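You operate a simulated robot arm through the tools that you are given. There is no shell and no other tool. Be economical: measure what you need, move in short steps, check, and stop when the job is done.

The job below is to be done with a simulated two-armed robot. You get a single attempt, and the scene is never put back.

## Task
Hold the crate two on the strapping table steady with one hand and put the green cloth in it with the other.

It is judged by the outcome, as a careful person would: the job done as asked, and still so three seconds after it is handed in. It fails if anything else is knocked over, pushed out of place, dropped, spilled or broken. Flat cloth is picked up by pressing the open fingertips on it (5 to 10 N) and closing them slowly along it; thin cloth reads only 2 to 8 mm in the jaws.

## Robot
Two 7-joint arms with two-finger parallel grippers on one trunk, on a base that drives. Base frame: it is fixed to the floor where the robot stands at the start and does not move with it; the origin is under the middle of the robot, x ahead of it, y to its left, z up. Readings come in m, degrees, newtons and seconds.
The left shoulder is at the start at [0.07, 0.177, 1.145], the right one opposite. With the tool pointing down near the work surface each hand reaches from about 0.28 to 0.72 m from the robot's upright axis, wherever it stands, measured 20 degrees to its own side. Places, roughly: crate two [-1.25, -0.5, 0.75]. Payload 3.43 kg a hand.
Tool frame (each hand has its own): the origin (TCP) lies between the finger pads and is the grasp point; the fingertips stand 0.03 m ahead of it; z points along the fingers, y is the line along which they close. The gripper opens to 0.094 m. The fingers are 0.028 m wide and 0.01 m thick; the gripper's body (0.05 by 0.096 m) begins 0.055 m behind the TCP.
Orientation is that of the tool frame in the base frame, as a unit quaternion [x, y, z, w]. With the fingers straight down and closing along the base's y, the tool's x points along the base's -x, its y along +y and its z along -z.

## Interface
- The arms move only by the tool nudge_tool. It takes "left_motion", "right_motion" or both (then of equal length, played together; a hand with none holds still); each is one flat list of numbers, 6 for each row, row after row: the shift along the tool's x, y, z in m, then the turn, a rotation vector about the tool's x, y, z in degrees. In form: [x, y, z, wx, wy, wz, x, y, z, wx, wy, wz, ...]. A call has 1 to 20 rows; each row is the pose to reach, as a shift and turn from the pose commanded when the call began, along the tool's axes at that moment. "left_fingers" and "right_fingers" are, for a hand that has rows, the gripper command, from -1 (shut) to 1 (fully open), values between in proportion, set as the call begins (left out, the last holds). Each row takes 0.2 s and may step no farther than 0.05 m and 8.6 degrees from the row before; otherwise, or with a gripper value out of range, the whole call is refused. A pose out of reach is approached as far as the arm can. The call stops where the force on the tool passes 40 N (or 10 N more than at its start, if that is more) or the arm is blocked; 0.2 s more then pass. The fingers move at their own pace (about 0.153 m/s each) and stop on an object; they squeeze with about 33 N. The grip force told is the motor's: it shows also when the fingers shut on nothing. Time passes only in rows, and 0.2 s behind the last, so rows that repeat a pose let the fingers close. The reply holds the time, the measured pose of the TCP, the force on the tool along the base axes, the opening and the grip force, in the units named above and with some noise, with the torque about the TCP (base axes, N m) and any sound that the robot's microphone picked up.
- Cameras (640 x 400 px; columns grow to the right, rows downward): "scene" is now at [0.1268, -0.0008, 1.4362]; the picture's right is [-0.01, -1.00, 0.00], its down [-0.81, 0.01, -0.59] and it looks along [0.59, -0.01, -0.81] (base axes); focal length 259 px, centre (320, 200). "left" rides on the left gripper at [0.076, -0.014, -0.102] in its tool frame; the picture's right is [0.18, 0.98, 0.00], its down [-0.75, 0.14, -0.64] and it looks along [-0.63, 0.12, 0.77] (tool axes); focal length 243 px, centre (320, 200). "right" rides on the right gripper at [0.076, 0.014, -0.103] in its tool frame; the picture's right is [-0.18, 0.98, 0.00], its down [-0.75, -0.14, -0.64] and it looks along [-0.63, -0.12, 0.77] (tool axes); focal length 243 px, centre (320, 200). There is no depth. A picture from a camera that has moved, and an enlarged one, comes with that camera's place and axes in the base frame and with its lens.
- camera(camera): a new picture of that camera. No time passes.
- raise_lower(by): slides the trunk up (or, below 0, down) by that many m; the arms and the scene camera ride with it, the base frame stays. It gives what a move gives, with no picture.
- base_move(legs): drives the robot by 1 to 6 legs, each [ahead, turn to the left] in m and degrees, along the robot's own axes; the way and the turn of a leg run together, so that a leg with both is an arc; at most 1.5 m and 180 degrees a leg. The arms and the cameras ride along, it lands a little off, and it stops where it bumps. It gives what a move gives.
- head_to(pan, tilt): turns the head with the scene camera to pan (to the left, within 86 degrees either way) and tilt (down, from -29 to 69), counted from straight ahead of the robot. It gives what a move gives.
- zoom(camera, box): a new picture of the part [left, top, right, bottom] of that camera's present view, enlarged. No time passes.
- job_done(): hands the job in; it is judged then, once.

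Work in short steps. Places have to be worked out from the pictures, the camera data and where the tool is seen: move nearer, look again, correct. Check each grasp and each placing, and mend what went wrong. You have 120 turns and 100 pictures in all, those below and enlarged ones among them. Open the grippers and draw the arms clear of the work before you hand the job in, unless the task says otherwise; then end with one line.

The tools are called after "Call:" as name(argument=value, ...) on one line, values as JSON. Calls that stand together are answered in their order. nudge_tool: Moves the arms, as the interface text tells. Its arguments: {"type":"object","properties":{"left_motion":{"type":"array"},"left_fingers":{"type":"number"},"right_motion":{"type":"array"},"right_fingers":{"type":"number"}},"required":[]} The other tools are called the same way: raise_lower (by) slides the trunk up or down; base_move (legs) drives the base; head_to (pan, tilt) turns the head that bears the scene camera; camera (camera) takes a picture; zoom (camera, box) takes an enlarged picture of a part of a camera's view; job_done () hands the job in.

At the start:

```text
time_s: 0.0
left_tool_pos: [0.4464, 0.1883, 1.0952]
left_tcp_rot: [-0.001, 1.0, 0.0, 0.0]
left_wrist_force: [0.2, -0.3, -0.2]
left_wrist_torque: [-0.03, 0.0, -0.01]
left_finger_gap: 0.0939
left_grasp_force: 0.1
right_tool_pos: [0.27, -0.114, 1.0475]
right_tcp_rot: [0.0, 1.0, 0.0, 0.0]
right_wrist_force: [0.0, -0.7, 0.5]
right_wrist_torque: [-0.02, -0.01, 0.02]
right_finger_gap: 0.0941
right_grasp_force: 0.1
trunk travel left (down, up): [-0.725, 0.115]
robot x, y, heading: [0.0022, -0.0014, 0.0]
head pan, tilt: [-0.6, 53.8]
```

scene: 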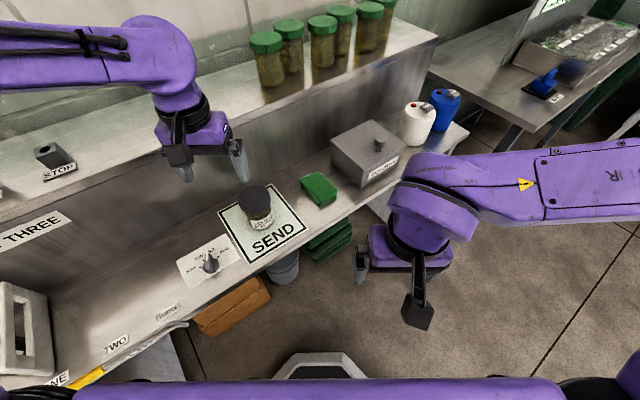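
right: 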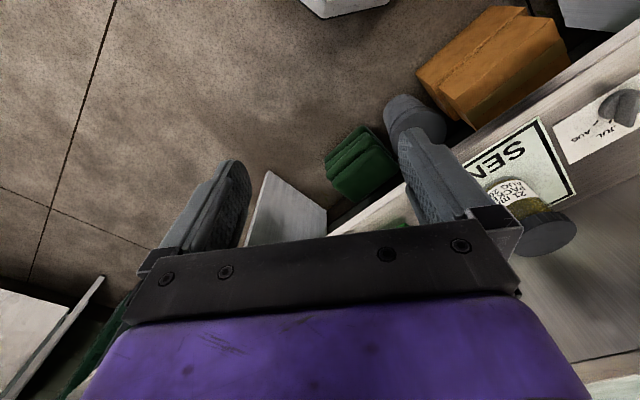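
left: 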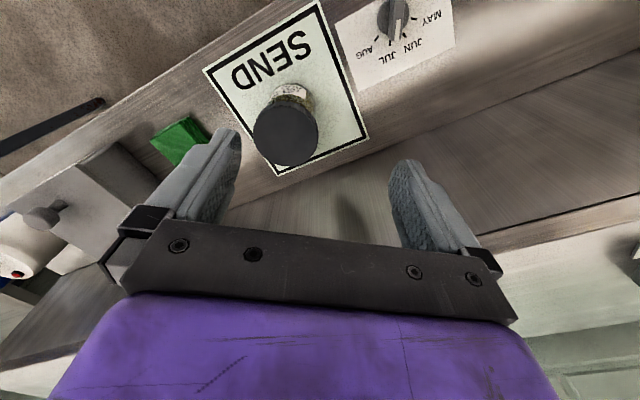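

The scene shows a green folded item on the bench near the SEND plate, which may be the cloth. I zoom in on it before deciding.

Call:
zoom(camera="scene", box=[220, 140, 420, 265])

Call:
head_to(pan=-80, tilt=35)

Call:
camera(camera="scene")

```text
3.20 times, centred on (320, 202) of scene
camera zoom: at [0.1268, -0.0008, 1.4362], right [-0.01, -1.0, 0.0], down [-0.81, 0.01, -0.59], along [0.59, -0.01, -0.81], focal length 828 px, centre (320, 192)
```

zoom: 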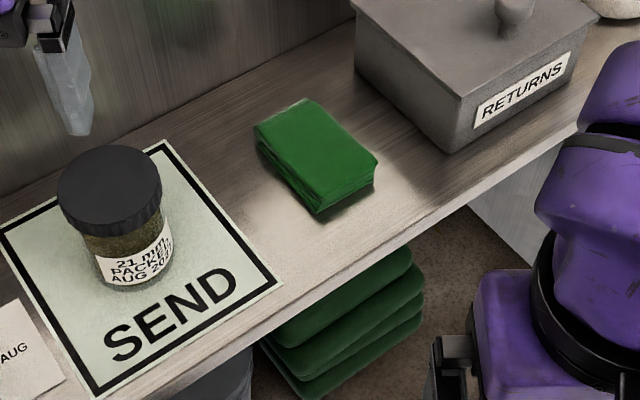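

```text
time_s: 1.5
left_tool_pos: [0.4465, 0.189, 1.0947]
left_tcp_rot: [-0.001, 1.0, 0.0, -0.001]
left_wrist_force: [-0.4, -0.7, -0.2]
left_wrist_torque: [0.04, 0.02, -0.03]
left_finger_gap: 0.0941
left_grasp_force: 0.1
right_tool_pos: [0.2703, -0.1143, 1.0486]
right_tcp_rot: [0.0, 1.0, 0.0, 0.0]
right_wrist_force: [1.2, -0.6, -0.4]
right_wrist_torque: [-0.01, 0.02, 0.03]
right_finger_gap: 0.0939
right_grasp_force: 0.0
trunk travel left (down, up): [-0.725, 0.115]
robot x, y, heading: [0.0008, 0.0001, 0.1]
head pan, tilt: [-80.0, 35.0]
```

```text
95 pictures are left
camera scene: at [0.0688, -0.0868, 1.4629], right [-0.98, -0.17, 0.0], down [-0.1, 0.56, -0.82], along [0.14, -0.81, -0.57], focal length 259 px, centre (320, 200)
```

scene: 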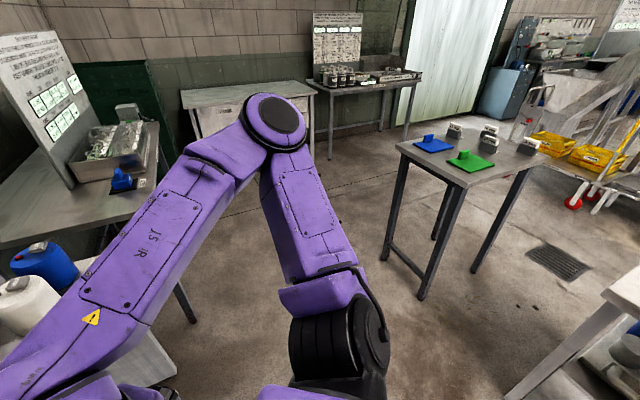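

There are green and blue items on a small table to the right-rear. I zoom in on it, and then turn the robot around to see crate two.

Call:
zoom(camera="scene", box=[390, 100, 550, 200])

Call:
zoom(camera="scene", box=[0, 20, 180, 320])

Call:
head_to(pan=86, tilt=30)

Call:
camera(camera="scene")

```text
4.00 times, centred on (470, 150) of scene
camera zoom: at [0.0688, -0.0868, 1.4629], right [-0.98, -0.17, 0.0], down [-0.1, 0.56, -0.82], along [0.14, -0.81, -0.57], focal length 1036 px, centre (-280, 400)
```

zoom: 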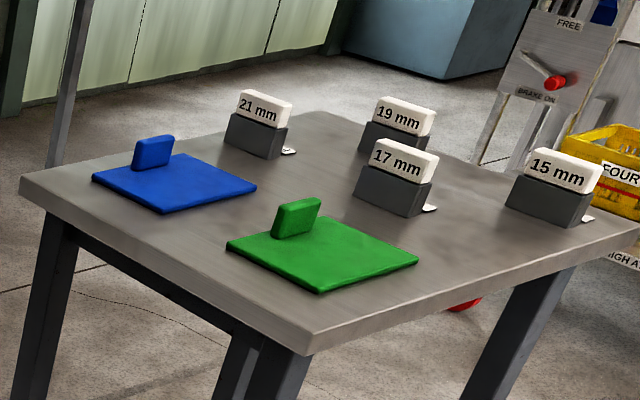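

```text
1.33 times, centred on (90, 170) of scene
camera zoom: at [0.0688, -0.0868, 1.4629], right [-0.98, -0.17, 0.0], down [-0.1, 0.56, -0.82], along [0.14, -0.81, -0.57], focal length 345 px, centre (627, 240)
```

zoom: 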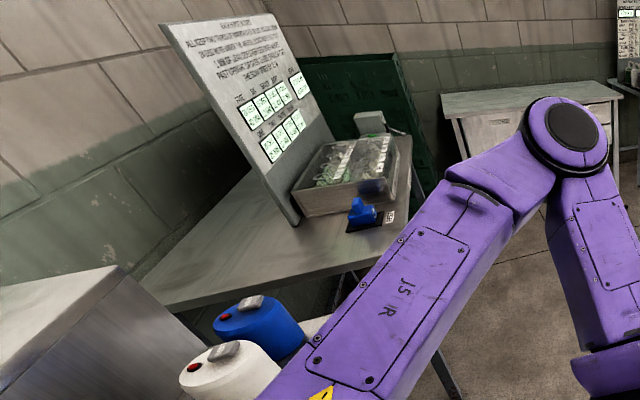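

```text
time_s: 4.0
left_tool_pos: [0.4462, 0.1879, 1.0946]
left_tcp_rot: [0.0, 1.0, 0.001, 0.0]
left_wrist_force: [0.9, 0.4, -0.5]
left_wrist_torque: [0.01, -0.03, -0.04]
left_finger_gap: 0.094
left_grasp_force: 0.0
right_tool_pos: [0.27, -0.1143, 1.0488]
right_tcp_rot: [0.001, 1.0, 0.0, 0.0]
right_wrist_force: [0.0, 0.0, 0.4]
right_wrist_torque: [0.02, 0.04, 0.01]
right_finger_gap: 0.0942
right_grasp_force: 0.1
trunk travel left (down, up): [-0.725, 0.115]
robot x, y, heading: [0.0003, -0.0009, -0.0]
head pan, tilt: [85.9, 30.0]
```

```text
92 pictures are left
camera scene: at [0.0599, 0.0901, 1.4707], right [1.0, -0.07, 0.0], down [-0.04, -0.5, -0.87], along [0.06, 0.86, -0.5], focal length 259 px, centre (320, 200)
```

scene: 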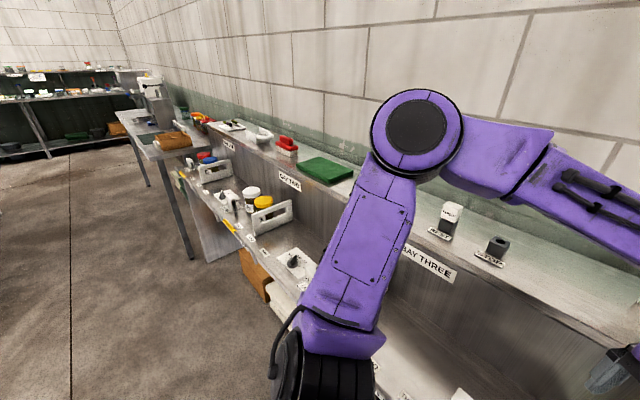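

Another green item, flat, lies on the upper shelf. I zoom in there and around it.

Call:
zoom(camera="scene", box=[180, 100, 380, 225])

Call:
zoom(camera="scene", box=[0, 50, 220, 187])

```text
3.20 times, centred on (280, 162) of scene
camera zoom: at [0.0599, 0.0901, 1.4707], right [1.0, -0.07, 0.0], down [-0.04, -0.5, -0.87], along [0.06, 0.86, -0.5], focal length 828 px, centre (448, 320)
```

zoom: 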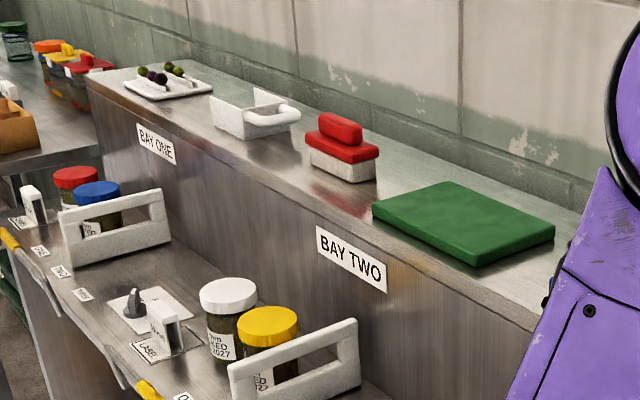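

```text
2.91 times, centred on (110, 118) of scene
camera zoom: at [0.0599, 0.0901, 1.4707], right [1.0, -0.07, 0.0], down [-0.04, -0.5, -0.87], along [0.06, 0.86, -0.5], focal length 753 px, centre (931, 437)
```

zoom: 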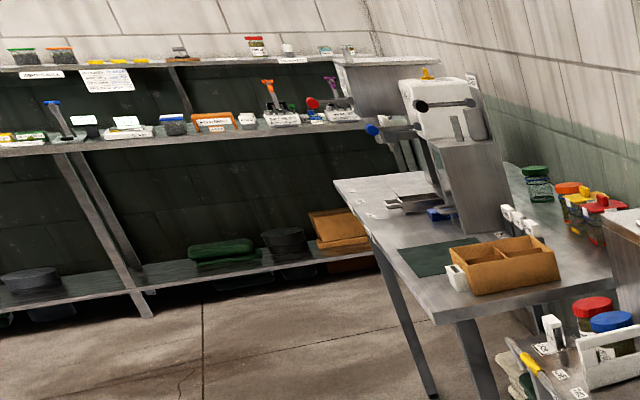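

The bench item near the SEND plate has folded layers, so I take it to be the cloth, at about [0.61, 0.0, 0.84] with its short side turned 40°. I move the left hand above it at the same height, face the head forward, and look.

Call:
nudge_tool(left_motion=[-0.027, -0.032, 0, 0, 0, -6.67, -0.055, -0.064, 0, 0, 0, -13.33, -0.082, -0.096, 0, 0, 0, -20, -0.109, -0.127, 0, 0, 0, -26.67, -0.137, -0.159, 0, 0, 0, -33.3, -0.164, -0.191, 0, 0, 0, -40, -0.164, -0.191, 0, 0, 0, -40], left_fingers=1)

Call:
head_to(pan=0, tilt=54)

Call:
camera(camera="left")

Call:
camera(camera="scene")

```text
time_s: 5.7
left_tool_pos: [0.6085, -0.0006, 1.0951]
left_tcp_rot: [-0.344, 0.939, 0.001, 0.0]
left_wrist_force: [0.0, 0.2, 0.2]
left_wrist_torque: [-0.02, -0.02, 0.02]
left_finger_gap: 0.0939
left_grasp_force: 0.0
right_tool_pos: [0.2689, -0.1141, 1.0487]
right_tcp_rot: [0.0, 1.0, 0.0, 0.0]
right_wrist_force: [0.1, 1.3, -0.9]
right_wrist_torque: [-0.03, 0.0, 0.03]
right_finger_gap: 0.094
right_grasp_force: 0.2
trunk travel left (down, up): [-0.725, 0.115]
robot x, y, heading: [-0.0003, -0.0037, 0.0]
head pan, tilt: [85.9, 30.0]
```

```text
time_s: 7.2
left_tool_pos: [0.6095, -0.0015, 1.0941]
left_tcp_rot: [-0.343, 0.939, 0.0, 0.0]
left_wrist_force: [-0.1, -0.6, 0.2]
left_wrist_torque: [0.0, -0.03, 0.01]
left_finger_gap: 0.0939
left_grasp_force: 0.1
right_tool_pos: [0.2688, -0.1145, 1.0481]
right_tcp_rot: [0.0, 1.0, 0.001, 0.001]
right_wrist_force: [0.9, 0.1, -0.5]
right_wrist_torque: [-0.03, -0.02, -0.03]
right_finger_gap: 0.0939
right_grasp_force: 0.0
trunk travel left (down, up): [-0.725, 0.115]
robot x, y, heading: [0.0006, 0.002, 0.3]
head pan, tilt: [0.0, 54.0]
```

```text
89 pictures are left
camera left: at [0.5594, -0.0606, 1.1975], right [-0.77, 0.63, 0.0], down [0.49, 0.59, 0.64], along [0.41, 0.5, -0.77], focal length 243 px, centre (320, 200)
```

left: 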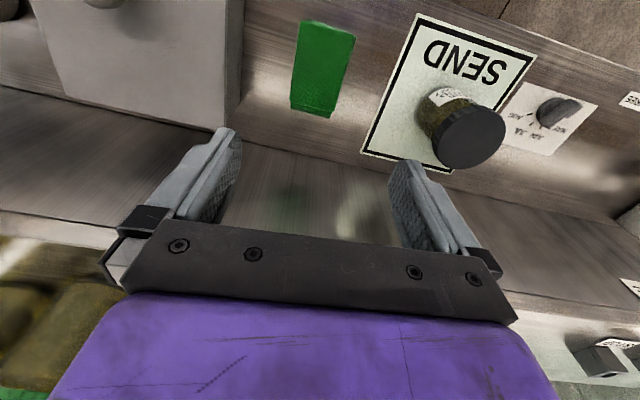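

```text
88 pictures are left
camera scene: at [0.1266, -0.0002, 1.4359], right [0.0, -1.0, 0.0], down [-0.81, 0.0, -0.59], along [0.59, 0.0, -0.81], focal length 259 px, centre (320, 200)
```

scene: 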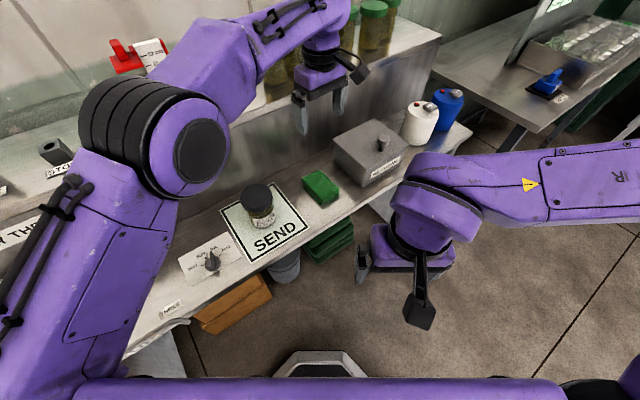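

Both cameras put the cloth's middle at about [0.606, -0.003], long axis about 38–40°, which matches the tool. I descend to TCP z 0.885 and look again.

Call:
nudge_tool(left_motion=[0.003, 0, 0.045, 0, 0, 0, 0.003, 0, 0.09, 0, 0, 0, 0.003, 0, 0.135, 0, 0, 0, 0.003, 0, 0.175, 0, 0, 1, 0.003, 0, 0.21, 0, 0, 1, 0.003, 0, 0.21, 0, 0, 1])

Call:
camera(camera="left")

Call:
zoom(camera="scene", box=[220, 120, 420, 245])

```text
time_s: 8.7
left_tool_pos: [0.6084, -0.0033, 0.8861]
left_tcp_rot: [-0.334, 0.943, 0.001, 0.001]
left_wrist_force: [-0.5, 0.2, 0.1]
left_wrist_torque: [0.01, -0.01, 0.03]
left_finger_gap: 0.094
left_grasp_force: 0.1
right_tool_pos: [0.2695, -0.1153, 1.0497]
right_tcp_rot: [0.0, 1.0, -0.001, 0.0]
right_wrist_force: [-0.2, -0.6, -0.7]
right_wrist_torque: [-0.02, -0.03, -0.01]
right_finger_gap: 0.094
right_grasp_force: 0.2
trunk travel left (down, up): [-0.725, 0.115]
robot x, y, heading: [-0.0011, 0.003, 0.2]
head pan, tilt: [0.0, 54.0]
```

```text
87 pictures are left
camera left: at [0.5572, -0.0623, 0.9888], right [-0.76, 0.65, 0.0], down [0.5, 0.58, 0.64], along [0.42, 0.49, -0.77], focal length 243 px, centre (320, 200)
```

left: 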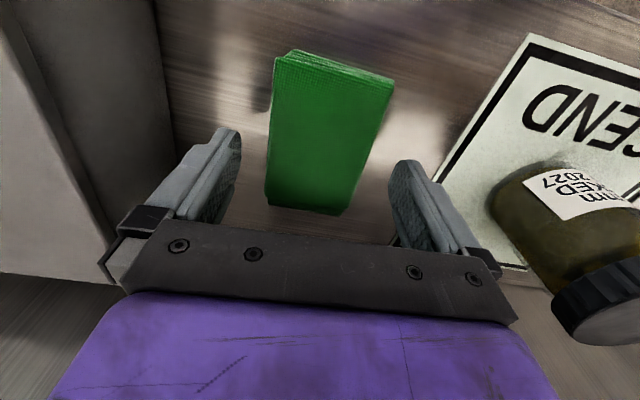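

```text
3.20 times, centred on (320, 182) of scene
camera zoom: at [0.1261, -0.0003, 1.436], right [0.0, -1.0, 0.0], down [-0.81, 0.0, -0.59], along [0.59, 0.0, -0.81], focal length 828 px, centre (320, 256)
```

zoom: 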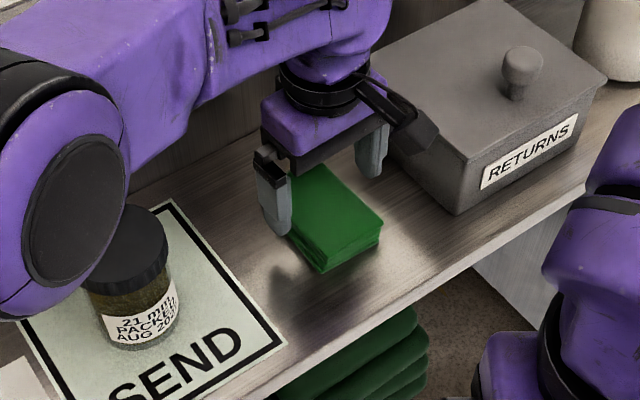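

The woven cloth is between the open fingers. I descend 27 mm more (tips about 7 mm above the bench) and close.

Call:
nudge_tool(left_motion=[0.005, 0, 0.014, 0, 0, 0, 0.008, 0, 0.027, 0, 0, 0, 0.008, 0, 0.027, 0, 0, 0])

Call:
nudge_tool(left_motion=[0, 0, 0, 0, 0, 0, 0, 0, 0, 0, 0, 0, 0, 0, 0, 0, 0, 0], left_fingers=-1)

Call:
camera(camera="left")

```text
time_s: 9.4
left_tool_pos: [0.6016, -0.0099, 0.8587]
left_tcp_rot: [-0.334, 0.942, 0.0, 0.0]
left_wrist_force: [0.3, -0.3, 0.0]
left_wrist_torque: [-0.03, -0.01, 0.02]
left_finger_gap: 0.0937
left_grasp_force: 0.0
right_tool_pos: [0.2694, -0.1146, 1.0484]
right_tcp_rot: [0.0, 1.0, 0.0, 0.0]
right_wrist_force: [-0.2, -0.1, 0.3]
right_wrist_torque: [-0.02, -0.01, 0.0]
right_finger_gap: 0.0942
right_grasp_force: 0.0
trunk travel left (down, up): [-0.725, 0.115]
robot x, y, heading: [-0.0023, 0.0019, 0.0]
head pan, tilt: [0.0, 54.0]
```

```text
time_s: 10.2
left_tool_pos: [0.6022, -0.0091, 0.8583]
left_tcp_rot: [-0.336, 0.942, 0.0, 0.0]
left_wrist_force: [-0.2, -0.3, 0.0]
left_wrist_torque: [0.02, 0.03, -0.03]
left_finger_gap: 0.0677
left_grasp_force: 32.9
right_tool_pos: [0.2701, -0.1157, 1.0483]
right_tcp_rot: [0.0, 1.0, -0.001, 0.0]
right_wrist_force: [-0.2, 0.3, 0.3]
right_wrist_torque: [-0.01, 0.01, 0.02]
right_finger_gap: 0.0939
right_grasp_force: 0.1
trunk travel left (down, up): [-0.725, 0.115]
robot x, y, heading: [-0.0008, -0.0002, -0.1]
head pan, tilt: [0.0, 54.0]
```

```text
85 pictures are left
camera left: at [0.5508, -0.0681, 0.9612], right [-0.76, 0.65, 0.0], down [0.5, 0.58, 0.64], along [0.42, 0.49, -0.77], focal length 243 px, centre (320, 200)
```

left: 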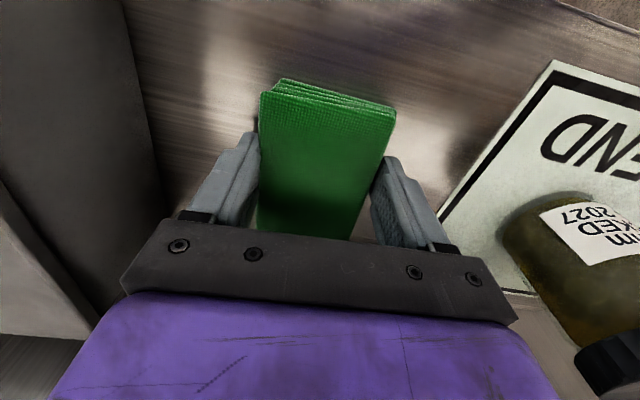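

The cloth is held at 68 mm with full grip. I lift it 0.23 m and look.

Call:
nudge_tool(left_motion=[0, 0, -0.02, 0, 0, 0, 0, 0, -0.06, 0, 0, 0, 0, 0, -0.105, 0, 0, 0, 0, 0, -0.15, 0, 0, 0, 0, 0, -0.195, 0, 0, 0, 0, 0, -0.23, 0, 0, 0])

Call:
camera(camera="left")

Call:
camera(camera="scene")

```text
time_s: 11.7
left_tool_pos: [0.6033, -0.0075, 1.0887]
left_tcp_rot: [-0.333, 0.943, 0.0, 0.0]
left_wrist_force: [-0.8, 1.3, 0.4]
left_wrist_torque: [0.03, -0.01, 0.01]
left_finger_gap: 0.0676
left_grasp_force: 32.8
right_tool_pos: [0.2699, -0.1146, 1.0487]
right_tcp_rot: [0.001, 1.0, -0.001, 0.0]
right_wrist_force: [-0.4, 0.3, 0.2]
right_wrist_torque: [-0.02, 0.02, 0.01]
right_finger_gap: 0.0939
right_grasp_force: 0.0
trunk travel left (down, up): [-0.725, 0.115]
robot x, y, heading: [0.0017, 0.0003, -0.1]
head pan, tilt: [0.0, 54.0]
```

```text
84 pictures are left
camera left: at [0.552, -0.0673, 1.192], right [-0.76, 0.65, 0.0], down [0.5, 0.58, 0.64], along [0.42, 0.49, -0.77], focal length 243 px, centre (320, 200)
```

left: 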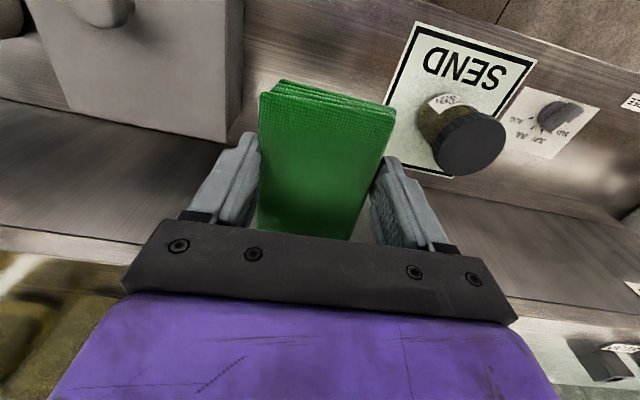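

```text
83 pictures are left
camera scene: at [0.1265, -0.0003, 1.4359], right [0.0, -1.0, 0.0], down [-0.81, 0.0, -0.59], along [0.59, 0.0, -0.81], focal length 259 px, centre (320, 200)
```

scene: 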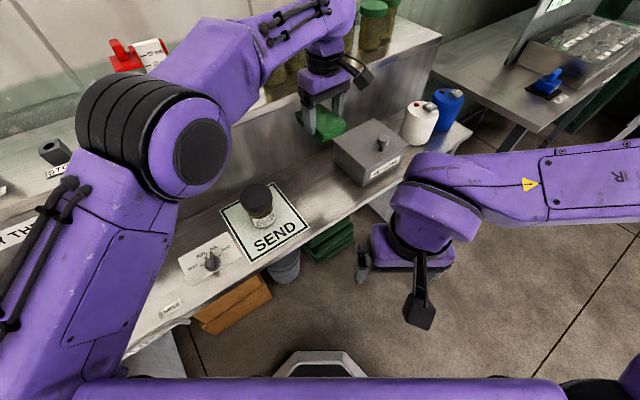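

The cloth is held firmly. I draw the left hand in nearer the body (undoing the yaw), so the robot can turn towards the strapping table.

Call:
nudge_tool(left_motion=[0.01, 0.036, 0, 0, 0, 6.5, 0.02, 0.072, 0, 0, 0, 13, 0.03, 0.107, 0, 0, 0, 19.5, 0.04, 0.143, 0, 0, 0, 26, 0.05, 0.178, 0, 0, 0, 32.5, 0.058, 0.214, 0, 0, 0, 39, 0.058, 0.214, 0, 0, 0, 39])

Call:
head_to(pan=-86, tilt=55)

Call:
camera(camera="scene")

```text
time_s: 13.2
left_tool_pos: [0.4204, 0.1203, 1.0871]
left_tcp_rot: [0.001, 1.0, 0.0, 0.0]
left_wrist_force: [-0.4, 0.3, -1.4]
left_wrist_torque: [0.01, 0.02, -0.01]
left_finger_gap: 0.0668
left_grasp_force: 33.3
right_tool_pos: [0.2715, -0.1149, 1.0489]
right_tcp_rot: [0.0, 1.0, 0.0, -0.001]
right_wrist_force: [-0.1, 0.4, -0.6]
right_wrist_torque: [0.0, 0.02, -0.01]
right_finger_gap: 0.0939
right_grasp_force: 0.1
trunk travel left (down, up): [-0.725, 0.115]
robot x, y, heading: [0.0029, -0.0011, -0.1]
head pan, tilt: [0.0, 54.0]
```

```text
time_s: 14.8
left_tool_pos: [0.4199, 0.12, 1.0861]
left_tcp_rot: [0.0, 1.0, 0.0, 0.0]
left_wrist_force: [0.7, 0.7, -0.4]
left_wrist_torque: [-0.01, -0.05, 0.0]
left_finger_gap: 0.0669
left_grasp_force: 32.9
right_tool_pos: [0.2698, -0.1142, 1.0486]
right_tcp_rot: [0.0, 1.0, 0.0, 0.001]
right_wrist_force: [-0.2, 0.2, -0.4]
right_wrist_torque: [-0.01, 0.01, 0.0]
right_finger_gap: 0.0941
right_grasp_force: 0.0
trunk travel left (down, up): [-0.725, 0.115]
robot x, y, heading: [0.0016, 0.0017, 0.0]
head pan, tilt: [-85.9, 55.0]
```

```text
82 pictures are left
camera scene: at [0.0587, -0.072, 1.4346], right [-1.0, -0.07, 0.0], down [-0.06, 0.82, -0.57], along [0.04, -0.57, -0.82], focal length 259 px, centre (320, 200)
```

scene: 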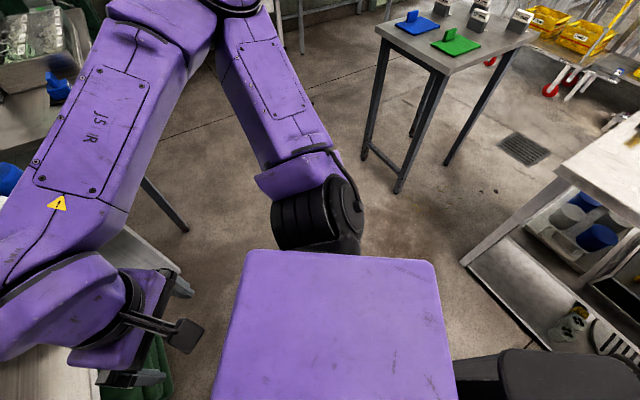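

Floor to the right is free. I turn 90° right in place and look at the strapping table.

Call:
base_move(legs=[[0, -90]])

Call:
head_to(pan=-70, tilt=30)

Call:
camera(camera="scene")

```text
time_s: 19.1
left_tool_pos: [0.1164, -0.4217, 1.0855]
left_tcp_rot: [0.71, 0.705, 0.0, 0.0]
left_wrist_force: [-0.2, -0.1, -0.3]
left_wrist_torque: [-0.01, 0.03, -0.02]
left_finger_gap: 0.0669
left_grasp_force: 33.0
right_tool_pos: [-0.116, -0.2685, 1.0487]
right_tcp_rot: [0.71, 0.704, 0.001, 0.0]
right_wrist_force: [0.6, -0.7, -0.7]
right_wrist_torque: [-0.03, -0.02, 0.01]
right_finger_gap: 0.0941
right_grasp_force: 0.0
trunk travel left (down, up): [-0.725, 0.115]
robot x, y, heading: [-0.0029, 0.0032, -90.2]
head pan, tilt: [-85.9, 55.0]
```

```text
time_s: 20.0
left_tool_pos: [0.115, -0.421, 1.0865]
left_tcp_rot: [0.71, 0.704, 0.0, 0.0]
left_wrist_force: [-0.2, -0.4, -0.5]
left_wrist_torque: [0.02, 0.02, 0.0]
left_finger_gap: 0.0669
left_grasp_force: 33.2
right_tool_pos: [-0.1172, -0.2698, 1.0492]
right_tcp_rot: [0.71, 0.704, 0.0, 0.0]
right_wrist_force: [-0.3, 0.6, 0.0]
right_wrist_torque: [0.01, 0.04, 0.04]
right_finger_gap: 0.0939
right_grasp_force: 0.0
trunk travel left (down, up): [-0.725, 0.115]
robot x, y, heading: [-0.0017, 0.0026, -90.5]
head pan, tilt: [-70.0, 30.0]
```

```text
81 pictures are left
camera scene: at [-0.0823, -0.0804, 1.4706], right [-0.33, 0.94, 0.0], down [0.47, 0.17, -0.87], along [-0.82, -0.29, -0.5], focal length 259 px, centre (320, 200)
```

scene: 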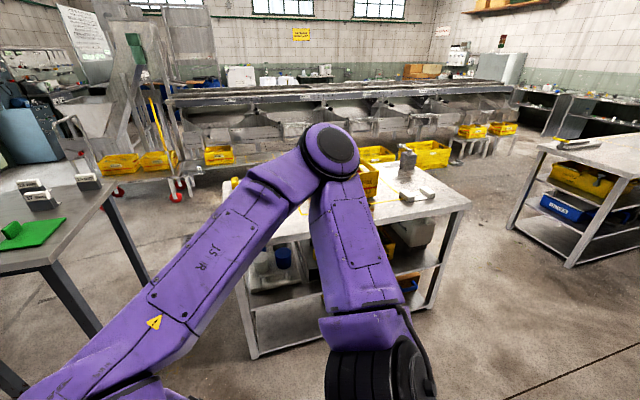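

The yellow crates stand on the strapping table; its near edge runs roughly from (-0.73,-0.72) to (-1.46,0.23). I turn to the heading of about -172° and drive 0.45 m, then look.

Call:
base_move(legs=[[0, -81], [0.45, 0]])

Call:
head_to(pan=25, tilt=35)

Call:
camera(camera="scene")

```text
time_s: 26.2
left_tool_pos: [-0.8409, -0.2133, 1.0863]
left_tcp_rot: [0.998, 0.057, -0.001, 0.001]
left_wrist_force: [-0.6, -0.2, 0.0]
left_wrist_torque: [0.02, -0.02, 0.05]
left_finger_gap: 0.0669
left_grasp_force: 33.1
right_tool_pos: [-0.7169, 0.0354, 1.0491]
right_tcp_rot: [0.999, 0.054, 0.0, 0.0]
right_wrist_force: [-0.4, -0.1, -0.5]
right_wrist_torque: [-0.01, 0.01, 0.0]
right_finger_gap: 0.0941
right_grasp_force: 0.0
trunk travel left (down, up): [-0.725, 0.115]
robot x, y, heading: [-0.4367, -0.048, -173.7]
head pan, tilt: [-70.0, 30.0]
```

```text
time_s: 27.9
left_tool_pos: [-0.8415, -0.2141, 1.0867]
left_tcp_rot: [0.998, 0.056, 0.0, -0.001]
left_wrist_force: [0.2, -0.7, 0.4]
left_wrist_torque: [0.0, -0.02, -0.03]
left_finger_gap: 0.0669
left_grasp_force: 33.1
right_tool_pos: [-0.7179, 0.0336, 1.0474]
right_tcp_rot: [0.999, 0.055, -0.001, 0.0]
right_wrist_force: [0.0, 0.4, 0.4]
right_wrist_torque: [0.01, 0.0, 0.02]
right_finger_gap: 0.0941
right_grasp_force: 0.0
trunk travel left (down, up): [-0.725, 0.115]
robot x, y, heading: [-0.4338, -0.0523, -173.7]
head pan, tilt: [25.0, 35.0]
```

```text
80 pictures are left
camera scene: at [-0.5586, -0.1009, 1.4629], right [-0.52, 0.85, 0.0], down [0.49, 0.3, -0.82], along [-0.7, -0.43, -0.57], focal length 259 px, centre (320, 200)
```

scene: 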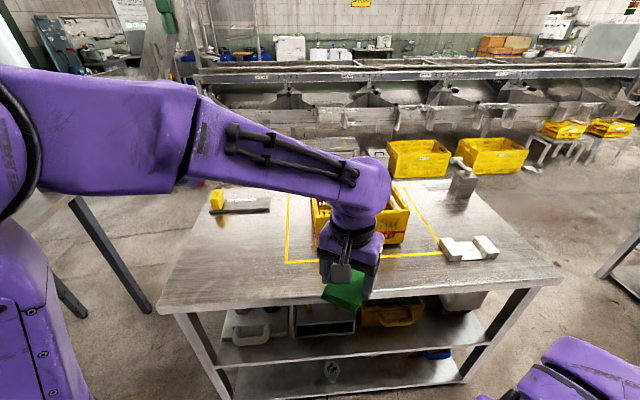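

Crate stands inside yellow tape on the table, hidden partly by the left arm. I drive 0.22 m further and turn 31° left to face the table squarely.

Call:
base_move(legs=[[0.22, 0], [0, 31]])

Call:
head_to(pan=0, tilt=45)

Call:
camera(camera="scene")

Call:
camera(camera="left")

```text
time_s: 31.1
left_tool_pos: [-0.9145, -0.4233, 1.086]
left_tcp_rot: [0.947, 0.321, -0.001, 0.001]
left_wrist_force: [-1.2, 0.3, -1.4]
left_wrist_torque: [0.01, -0.03, 0.02]
left_finger_gap: 0.0668
left_grasp_force: 32.6
right_tool_pos: [-0.9379, -0.1472, 1.048]
right_tcp_rot: [0.947, 0.321, -0.001, 0.0]
right_wrist_force: [-0.4, -0.4, 0.1]
right_wrist_torque: [-0.03, -0.01, 0.0]
right_finger_gap: 0.0942
right_grasp_force: 0.1
trunk travel left (down, up): [-0.725, 0.115]
robot x, y, heading: [-0.6508, -0.0742, -142.3]
head pan, tilt: [25.0, 35.0]
```

```text
time_s: 32.0
left_tool_pos: [-0.9148, -0.4246, 1.0859]
left_tcp_rot: [0.947, 0.321, 0.0, 0.0]
left_wrist_force: [-0.2, -0.8, -0.1]
left_wrist_torque: [0.02, -0.06, 0.02]
left_finger_gap: 0.0669
left_grasp_force: 32.7
right_tool_pos: [-0.9373, -0.1464, 1.048]
right_tcp_rot: [0.947, 0.322, 0.0, 0.0]
right_wrist_force: [0.0, -1.3, 0.2]
right_wrist_torque: [-0.01, -0.01, -0.02]
right_finger_gap: 0.0939
right_grasp_force: 0.1
trunk travel left (down, up): [-0.725, 0.115]
robot x, y, heading: [-0.6523, -0.0741, -142.5]
head pan, tilt: [0.0, 45.0]
```

```text
79 pictures are left
camera scene: at [-0.7546, -0.1534, 1.4481], right [-0.61, 0.79, 0.0], down [0.56, 0.43, -0.71], along [-0.56, -0.43, -0.71], focal length 259 px, centre (320, 200)
```

scene: 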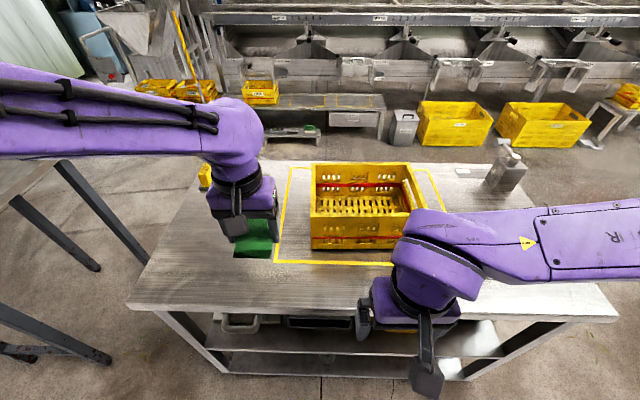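

```text
78 pictures are left
camera left: at [-0.8638, -0.3653, 1.1893], right [0.74, -0.67, 0.0], down [-0.51, -0.57, 0.64], along [-0.43, -0.48, -0.77], focal length 243 px, centre (320, 200)
```

left: 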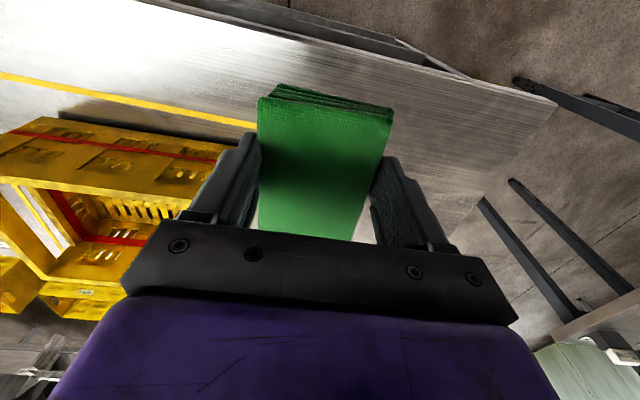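

The crate is in full view. I zoom in to check its label, contents and what surrounds it.

Call:
zoom(camera="scene", box=[260, 140, 460, 265])

Call:
zoom(camera="scene", box=[120, 60, 640, 220])

```text
3.20 times, centred on (360, 202) of scene
camera zoom: at [-0.7546, -0.1534, 1.4481], right [-0.61, 0.79, 0.0], down [0.56, 0.43, -0.71], along [-0.56, -0.43, -0.71], focal length 828 px, centre (192, 192)
```

zoom: 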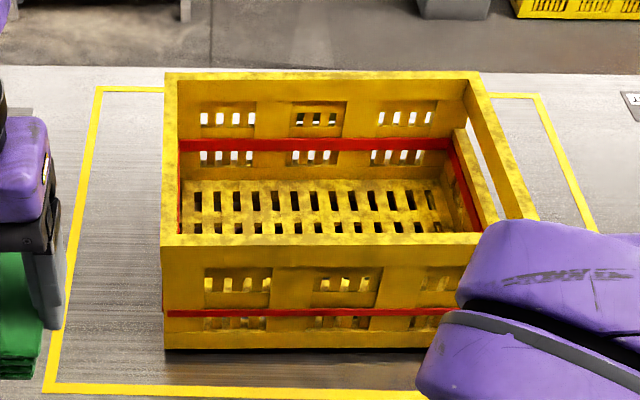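

```text
1.23 times, centred on (380, 140) of scene
camera zoom: at [-0.7546, -0.1534, 1.4481], right [-0.61, 0.79, 0.0], down [0.56, 0.43, -0.71], along [-0.56, -0.43, -0.71], focal length 319 px, centre (246, 274)
```

zoom: 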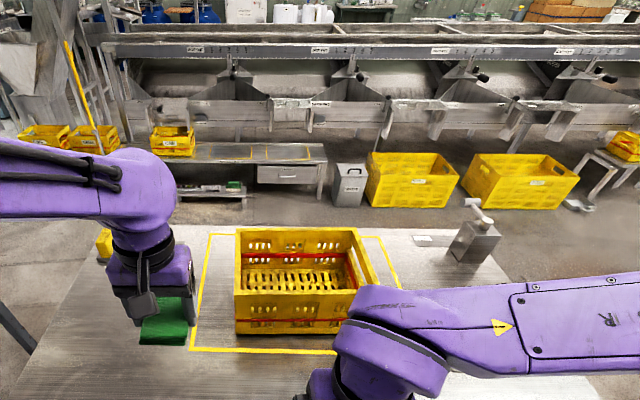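

The crate is empty; I estimate its rim at z ≈ 0.915, about 0.33 × 0.24 m, centred near (-1.31,-0.40) – 0.72 m ahead of the robot. I drive 0.12 m closer and look again.

Call:
base_move(legs=[[0.12, 0]])

Call:
head_to(pan=-8, tilt=52)

Call:
camera(camera="scene")

Call:
camera(camera="right")

```text
time_s: 33.2
left_tool_pos: [-1.011, -0.4973, 1.0868]
left_tcp_rot: [0.947, 0.322, -0.001, 0.0]
left_wrist_force: [-0.6, -0.3, 0.6]
left_wrist_torque: [0.0, 0.01, 0.0]
left_finger_gap: 0.0668
left_grasp_force: 33.4
right_tool_pos: [-1.033, -0.2203, 1.0489]
right_tcp_rot: [0.947, 0.321, 0.0, 0.0]
right_wrist_force: [0.1, 0.7, -0.6]
right_wrist_torque: [-0.01, -0.01, 0.02]
right_finger_gap: 0.0941
right_grasp_force: 0.0
trunk travel left (down, up): [-0.725, 0.115]
robot x, y, heading: [-0.7514, -0.149, -142.7]
head pan, tilt: [0.0, 45.0]
```

```text
time_s: 33.9
left_tool_pos: [-1.0116, -0.4975, 1.0853]
left_tcp_rot: [0.947, 0.322, 0.0, 0.0]
left_wrist_force: [0.1, -0.7, 1.0]
left_wrist_torque: [0.0, -0.01, 0.02]
left_finger_gap: 0.067
left_grasp_force: 32.7
right_tool_pos: [-1.0347, -0.2209, 1.0481]
right_tcp_rot: [0.947, 0.321, 0.001, -0.001]
right_wrist_force: [0.3, 0.8, -1.1]
right_wrist_torque: [0.02, 0.01, 0.02]
right_finger_gap: 0.094
right_grasp_force: 0.0
trunk travel left (down, up): [-0.725, 0.115]
robot x, y, heading: [-0.7471, -0.1446, -142.8]
head pan, tilt: [-8.0, 52.0]
```

```text
75 pictures are left
camera scene: at [-0.853, -0.2155, 1.4384], right [-0.49, 0.87, 0.0], down [0.69, 0.39, -0.62], along [-0.54, -0.3, -0.79], focal length 259 px, centre (320, 200)
```

scene: 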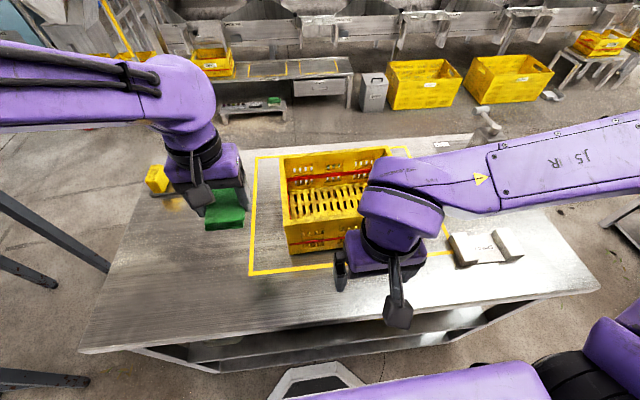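

```text
74 pictures are left
camera right: at [-0.9659, -0.1878, 1.1509], right [0.45, -0.89, 0.0], down [-0.68, -0.35, 0.64], along [-0.57, -0.29, -0.77], focal length 243 px, centre (320, 200)
```

right: 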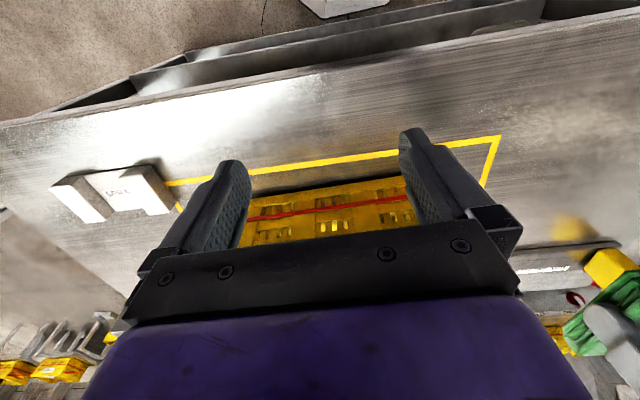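

The crate's right wall should be around 0.48–0.72 m ahead, 0.30 m to the right of the robot. I move the right hand above that wall at its present height and look.

Call:
nudge_tool(right_motion=[-0.04, -0.0266, 0, 0, 0, 0, -0.08, -0.053, 0, 0, 0, 0, -0.119, -0.08, 0, 0, 0, 0, -0.159, -0.106, 0, 0, 0, 0, -0.199, -0.133, 0, 0, 0, 0, -0.238, -0.159, 0, 0, 0, 0, -0.278, -0.186, 0, 0, 0, 0, -0.278, -0.186, 0, 0, 0, 0])

Call:
camera(camera="right")

Call:
camera(camera="scene")

```text
time_s: 35.7
left_tool_pos: [-1.0118, -0.4982, 1.0867]
left_tcp_rot: [0.947, 0.322, 0.0, 0.0]
left_wrist_force: [-0.2, -0.4, -0.1]
left_wrist_torque: [0.02, -0.03, -0.02]
left_finger_gap: 0.0667
left_grasp_force: 32.9
right_tool_pos: [-1.3203, -0.2396, 1.0484]
right_tcp_rot: [0.947, 0.321, 0.0, 0.0]
right_wrist_force: [0.0, 0.1, 0.4]
right_wrist_torque: [0.01, 0.01, 0.03]
right_finger_gap: 0.0939
right_grasp_force: 0.1
right hand out of reach, approached as far as the arm can: row 7, 8
trunk travel left (down, up): [-0.725, 0.115]
robot x, y, heading: [-0.7493, -0.143, -142.7]
head pan, tilt: [-8.0, 52.0]
```

```text
73 pictures are left
camera right: at [-1.2518, -0.2063, 1.1511], right [0.45, -0.89, 0.0], down [-0.68, -0.35, 0.64], along [-0.57, -0.29, -0.77], focal length 243 px, centre (320, 200)
```

right: 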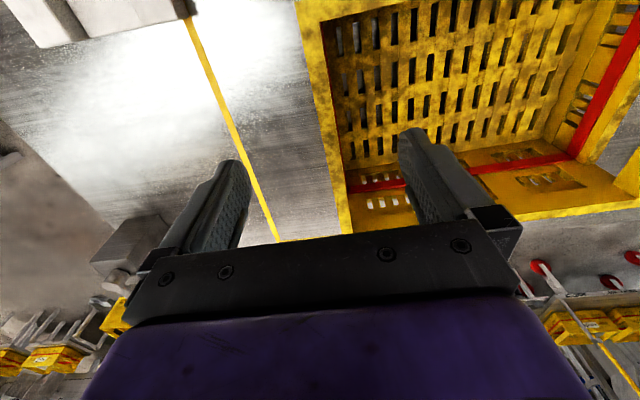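

```text
72 pictures are left
camera scene: at [-0.8524, -0.2149, 1.4385], right [-0.49, 0.87, 0.0], down [0.69, 0.39, -0.62], along [-0.54, -0.3, -0.79], focal length 259 px, centre (320, 200)
```

scene: 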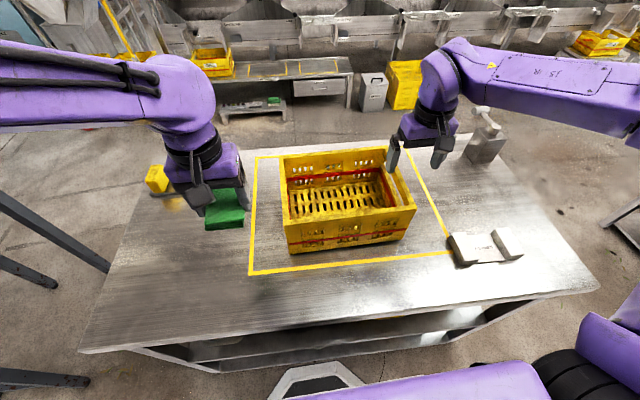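

Both views agree on a rim at z ≈ 0.96, the right wall about 0.262 m right of the robot, 15 mm thick. I lower the right hand about 65 mm, shifted 8 mm left, and look again before closing.

Call:
nudge_tool(right_motion=[0, 0.008, 0.03, 0, 0, 0, 0, 0.008, 0.065, 0, 0, 0, 0, 0.008, 0.065, 0, 0, 0])

Call:
camera(camera="right")

Call:
zoom(camera="scene", box=[250, 110, 490, 260])

```text
time_s: 36.5
left_tool_pos: [-1.0117, -0.4978, 1.0859]
left_tcp_rot: [0.947, 0.322, -0.001, 0.001]
left_wrist_force: [0.0, 0.5, 0.2]
left_wrist_torque: [0.03, 0.03, 0.01]
left_finger_gap: 0.067
left_grasp_force: 32.6
right_tool_pos: [-1.3166, -0.2473, 0.9851]
right_tcp_rot: [0.947, 0.323, 0.0, 0.0]
right_wrist_force: [-0.2, -0.5, -0.6]
right_wrist_torque: [-0.03, -0.02, -0.01]
right_finger_gap: 0.094
right_grasp_force: 0.0
trunk travel left (down, up): [-0.725, 0.115]
robot x, y, heading: [-0.7518, -0.1477, -142.6]
head pan, tilt: [-8.0, 52.0]
```

```text
71 pictures are left
camera right: at [-1.2473, -0.2145, 1.0877], right [0.45, -0.89, 0.0], down [-0.68, -0.35, 0.64], along [-0.57, -0.29, -0.77], focal length 243 px, centre (320, 200)
```

right: 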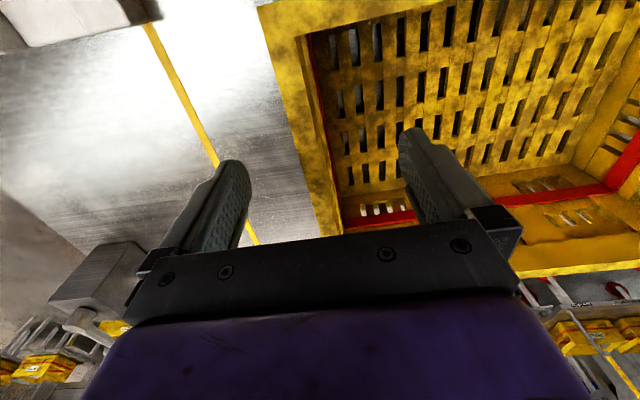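

```text
2.67 times, centred on (370, 185) of scene
camera zoom: at [-0.8517, -0.2147, 1.4386], right [-0.49, 0.87, 0.0], down [0.69, 0.39, -0.62], along [-0.54, -0.3, -0.79], focal length 690 px, centre (187, 240)
```

zoom: 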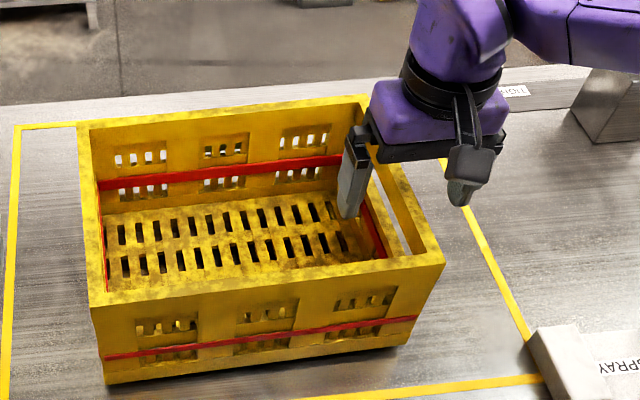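

The fingers straddle the right wall. I lower 25 mm more so the pads overlap the rim, then close gently to steady the crate.

Call:
nudge_tool(right_motion=[0, 0, 0.012, 0, 0, 0, 0, 0, 0.025, 0, 0, 0, 0, 0, 0.025, 0, 0, 0])

Call:
camera(camera="right")

```text
time_s: 37.3
left_tool_pos: [-1.0115, -0.4985, 1.0866]
left_tcp_rot: [0.947, 0.321, -0.001, 0.0]
left_wrist_force: [-0.2, -0.2, -0.6]
left_wrist_torque: [-0.02, 0.0, 0.02]
left_finger_gap: 0.0669
left_grasp_force: 32.8
right_tool_pos: [-1.3171, -0.2475, 0.9593]
right_tcp_rot: [0.947, 0.322, -0.001, 0.0]
right_wrist_force: [1.0, 0.3, 0.3]
right_wrist_torque: [-0.02, 0.02, 0.02]
right_finger_gap: 0.0939
right_grasp_force: 0.1
trunk travel left (down, up): [-0.725, 0.115]
robot x, y, heading: [-0.7478, -0.1465, -142.6]
head pan, tilt: [-8.0, 52.0]
```

```text
69 pictures are left
camera right: at [-1.2494, -0.2139, 1.061], right [0.45, -0.89, 0.0], down [-0.68, -0.35, 0.64], along [-0.57, -0.29, -0.77], focal length 243 px, centre (320, 200)
```

right: 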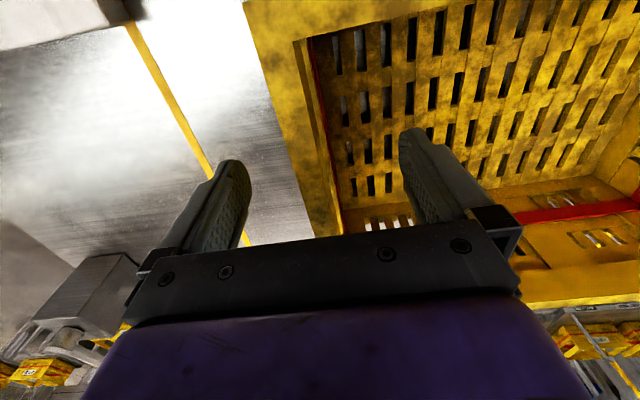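

Parallax gives the rim at about 0.953, so tips overlap it by about 24 mm. I close the right hand on the wall.

Call:
nudge_tool(right_motion=[0, 0, 0, 0, 0, 0, 0, 0, 0, 0, 0, 0, 0, 0, 0, 0, 0, 0], right_fingers=-1)

Call:
camera(camera="right")

Call:
camera(camera="scene")

```text
time_s: 38.1
left_tool_pos: [-1.0113, -0.4976, 1.0865]
left_tcp_rot: [0.947, 0.321, -0.001, 0.0]
left_wrist_force: [0.6, 0.7, -0.1]
left_wrist_torque: [0.0, 0.01, 0.0]
left_finger_gap: 0.0671
left_grasp_force: 33.3
right_tool_pos: [-1.3188, -0.2464, 0.9582]
right_tcp_rot: [0.947, 0.321, 0.0, 0.0]
right_wrist_force: [-0.5, -0.3, 0.8]
right_wrist_torque: [-0.07, 0.13, 0.18]
right_finger_gap: 0.0163
right_grasp_force: 33.1
trunk travel left (down, up): [-0.725, 0.115]
robot x, y, heading: [-0.7496, -0.1448, -142.7]
head pan, tilt: [-8.0, 52.0]
```

```text
68 pictures are left
camera right: at [-1.2495, -0.2138, 1.0609], right [0.45, -0.89, 0.0], down [-0.68, -0.35, 0.64], along [-0.57, -0.29, -0.77], focal length 243 px, centre (320, 200)
```

right: 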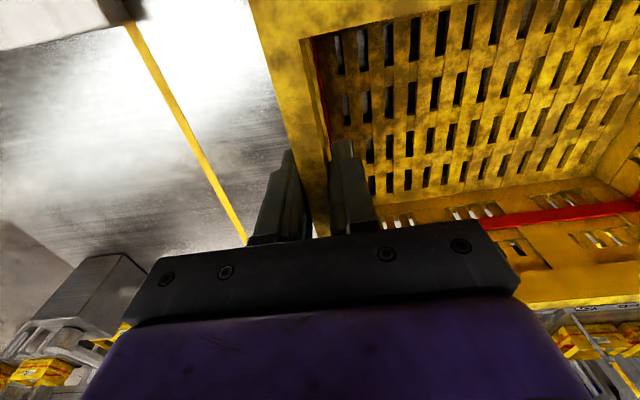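

```text
67 pictures are left
camera scene: at [-0.8524, -0.2148, 1.4385], right [-0.49, 0.87, 0.0], down [0.69, 0.39, -0.62], along [-0.54, -0.3, -0.79], focal length 259 px, centre (320, 200)
```

scene: 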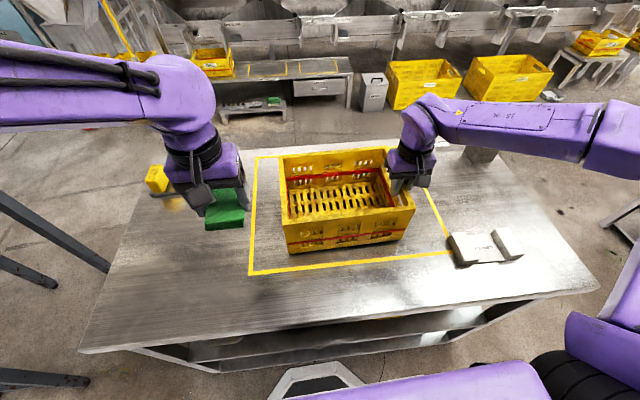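

The crate wall is held (16 mm, 33 N) and the crate has not moved. I carry the cloth with the left hand over the crate's middle-left, then check.

Call:
nudge_tool(left_motion=[-0.026, -0.039, 0, 0, 0, 0, -0.052, -0.079, 0, 0, 0, 0, -0.078, -0.118, 0, 0, 0, 0, -0.104, -0.158, 0, 0, 0, 0, -0.13, -0.197, 0, 0, 0, 0, -0.13, -0.197, 0, 0, 0, 0])

Call:
camera(camera="left")

Call:
camera(camera="scene")

```text
time_s: 39.5
left_tool_pos: [-1.2337, -0.4392, 1.098]
left_tcp_rot: [0.94, 0.34, -0.006, -0.017]
left_wrist_force: [0.2, 0.1, -0.5]
left_wrist_torque: [-0.06, 0.01, 0.0]
left_finger_gap: 0.0668
left_grasp_force: 33.4
right_tool_pos: [-1.3173, -0.2461, 0.9584]
right_tcp_rot: [0.947, 0.321, 0.001, 0.0]
right_wrist_force: [-0.3, 0.1, 0.7]
right_wrist_torque: [0.0, -0.1, -0.16]
right_finger_gap: 0.0158
right_grasp_force: 32.4
trunk travel left (down, up): [-0.725, 0.115]
robot x, y, heading: [-0.7506, -0.1464, -142.6]
head pan, tilt: [-8.0, 52.0]
```

```text
66 pictures are left
camera left: at [-1.1824, -0.3823, 1.2022], right [0.77, -0.64, -0.04], down [-0.47, -0.61, 0.64], along [-0.43, -0.47, -0.77], focal length 243 px, centre (320, 200)
```

left: 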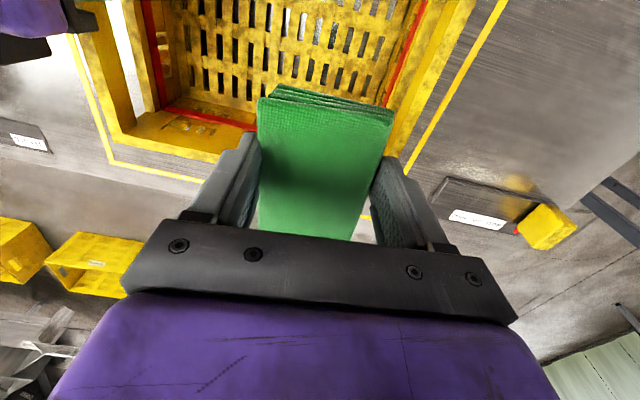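

```text
65 pictures are left
camera scene: at [-0.8517, -0.2137, 1.4385], right [-0.49, 0.87, 0.0], down [0.69, 0.39, -0.62], along [-0.54, -0.3, -0.79], focal length 259 px, centre (320, 200)
```

scene: 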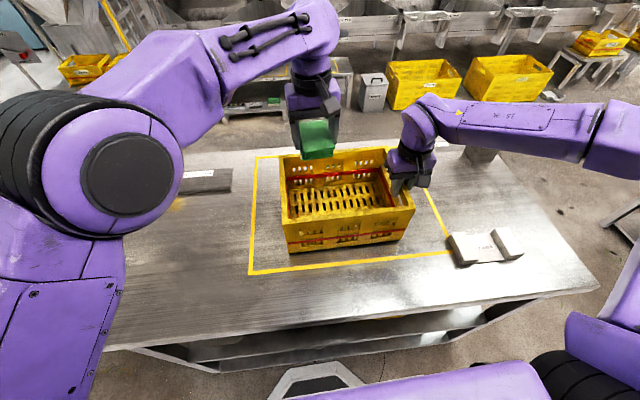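

The left hand ended about 1 cm off the commanded pose and slightly tilted. I hold for a moment and read again.

Call:
nudge_tool(left_motion=[0, 0, 0, 0, 0, 0, 0, 0, 0, 0, 0, 0])

```text
time_s: 40.1
left_tool_pos: [-1.2331, -0.4402, 1.0949]
left_tcp_rot: [0.94, 0.34, -0.003, -0.016]
left_wrist_force: [0.6, 0.3, -1.1]
left_wrist_torque: [-0.04, -0.02, 0.0]
left_finger_gap: 0.0668
left_grasp_force: 33.3
right_tool_pos: [-1.3182, -0.247, 0.9589]
right_tcp_rot: [0.947, 0.321, 0.0, 0.0]
right_wrist_force: [-0.5, 0.3, -0.1]
right_wrist_torque: [0.08, -0.06, 0.0]
right_finger_gap: 0.0162
right_grasp_force: 33.1
trunk travel left (down, up): [-0.725, 0.115]
robot x, y, heading: [-0.7476, -0.1491, -142.6]
head pan, tilt: [-8.0, 52.0]
```

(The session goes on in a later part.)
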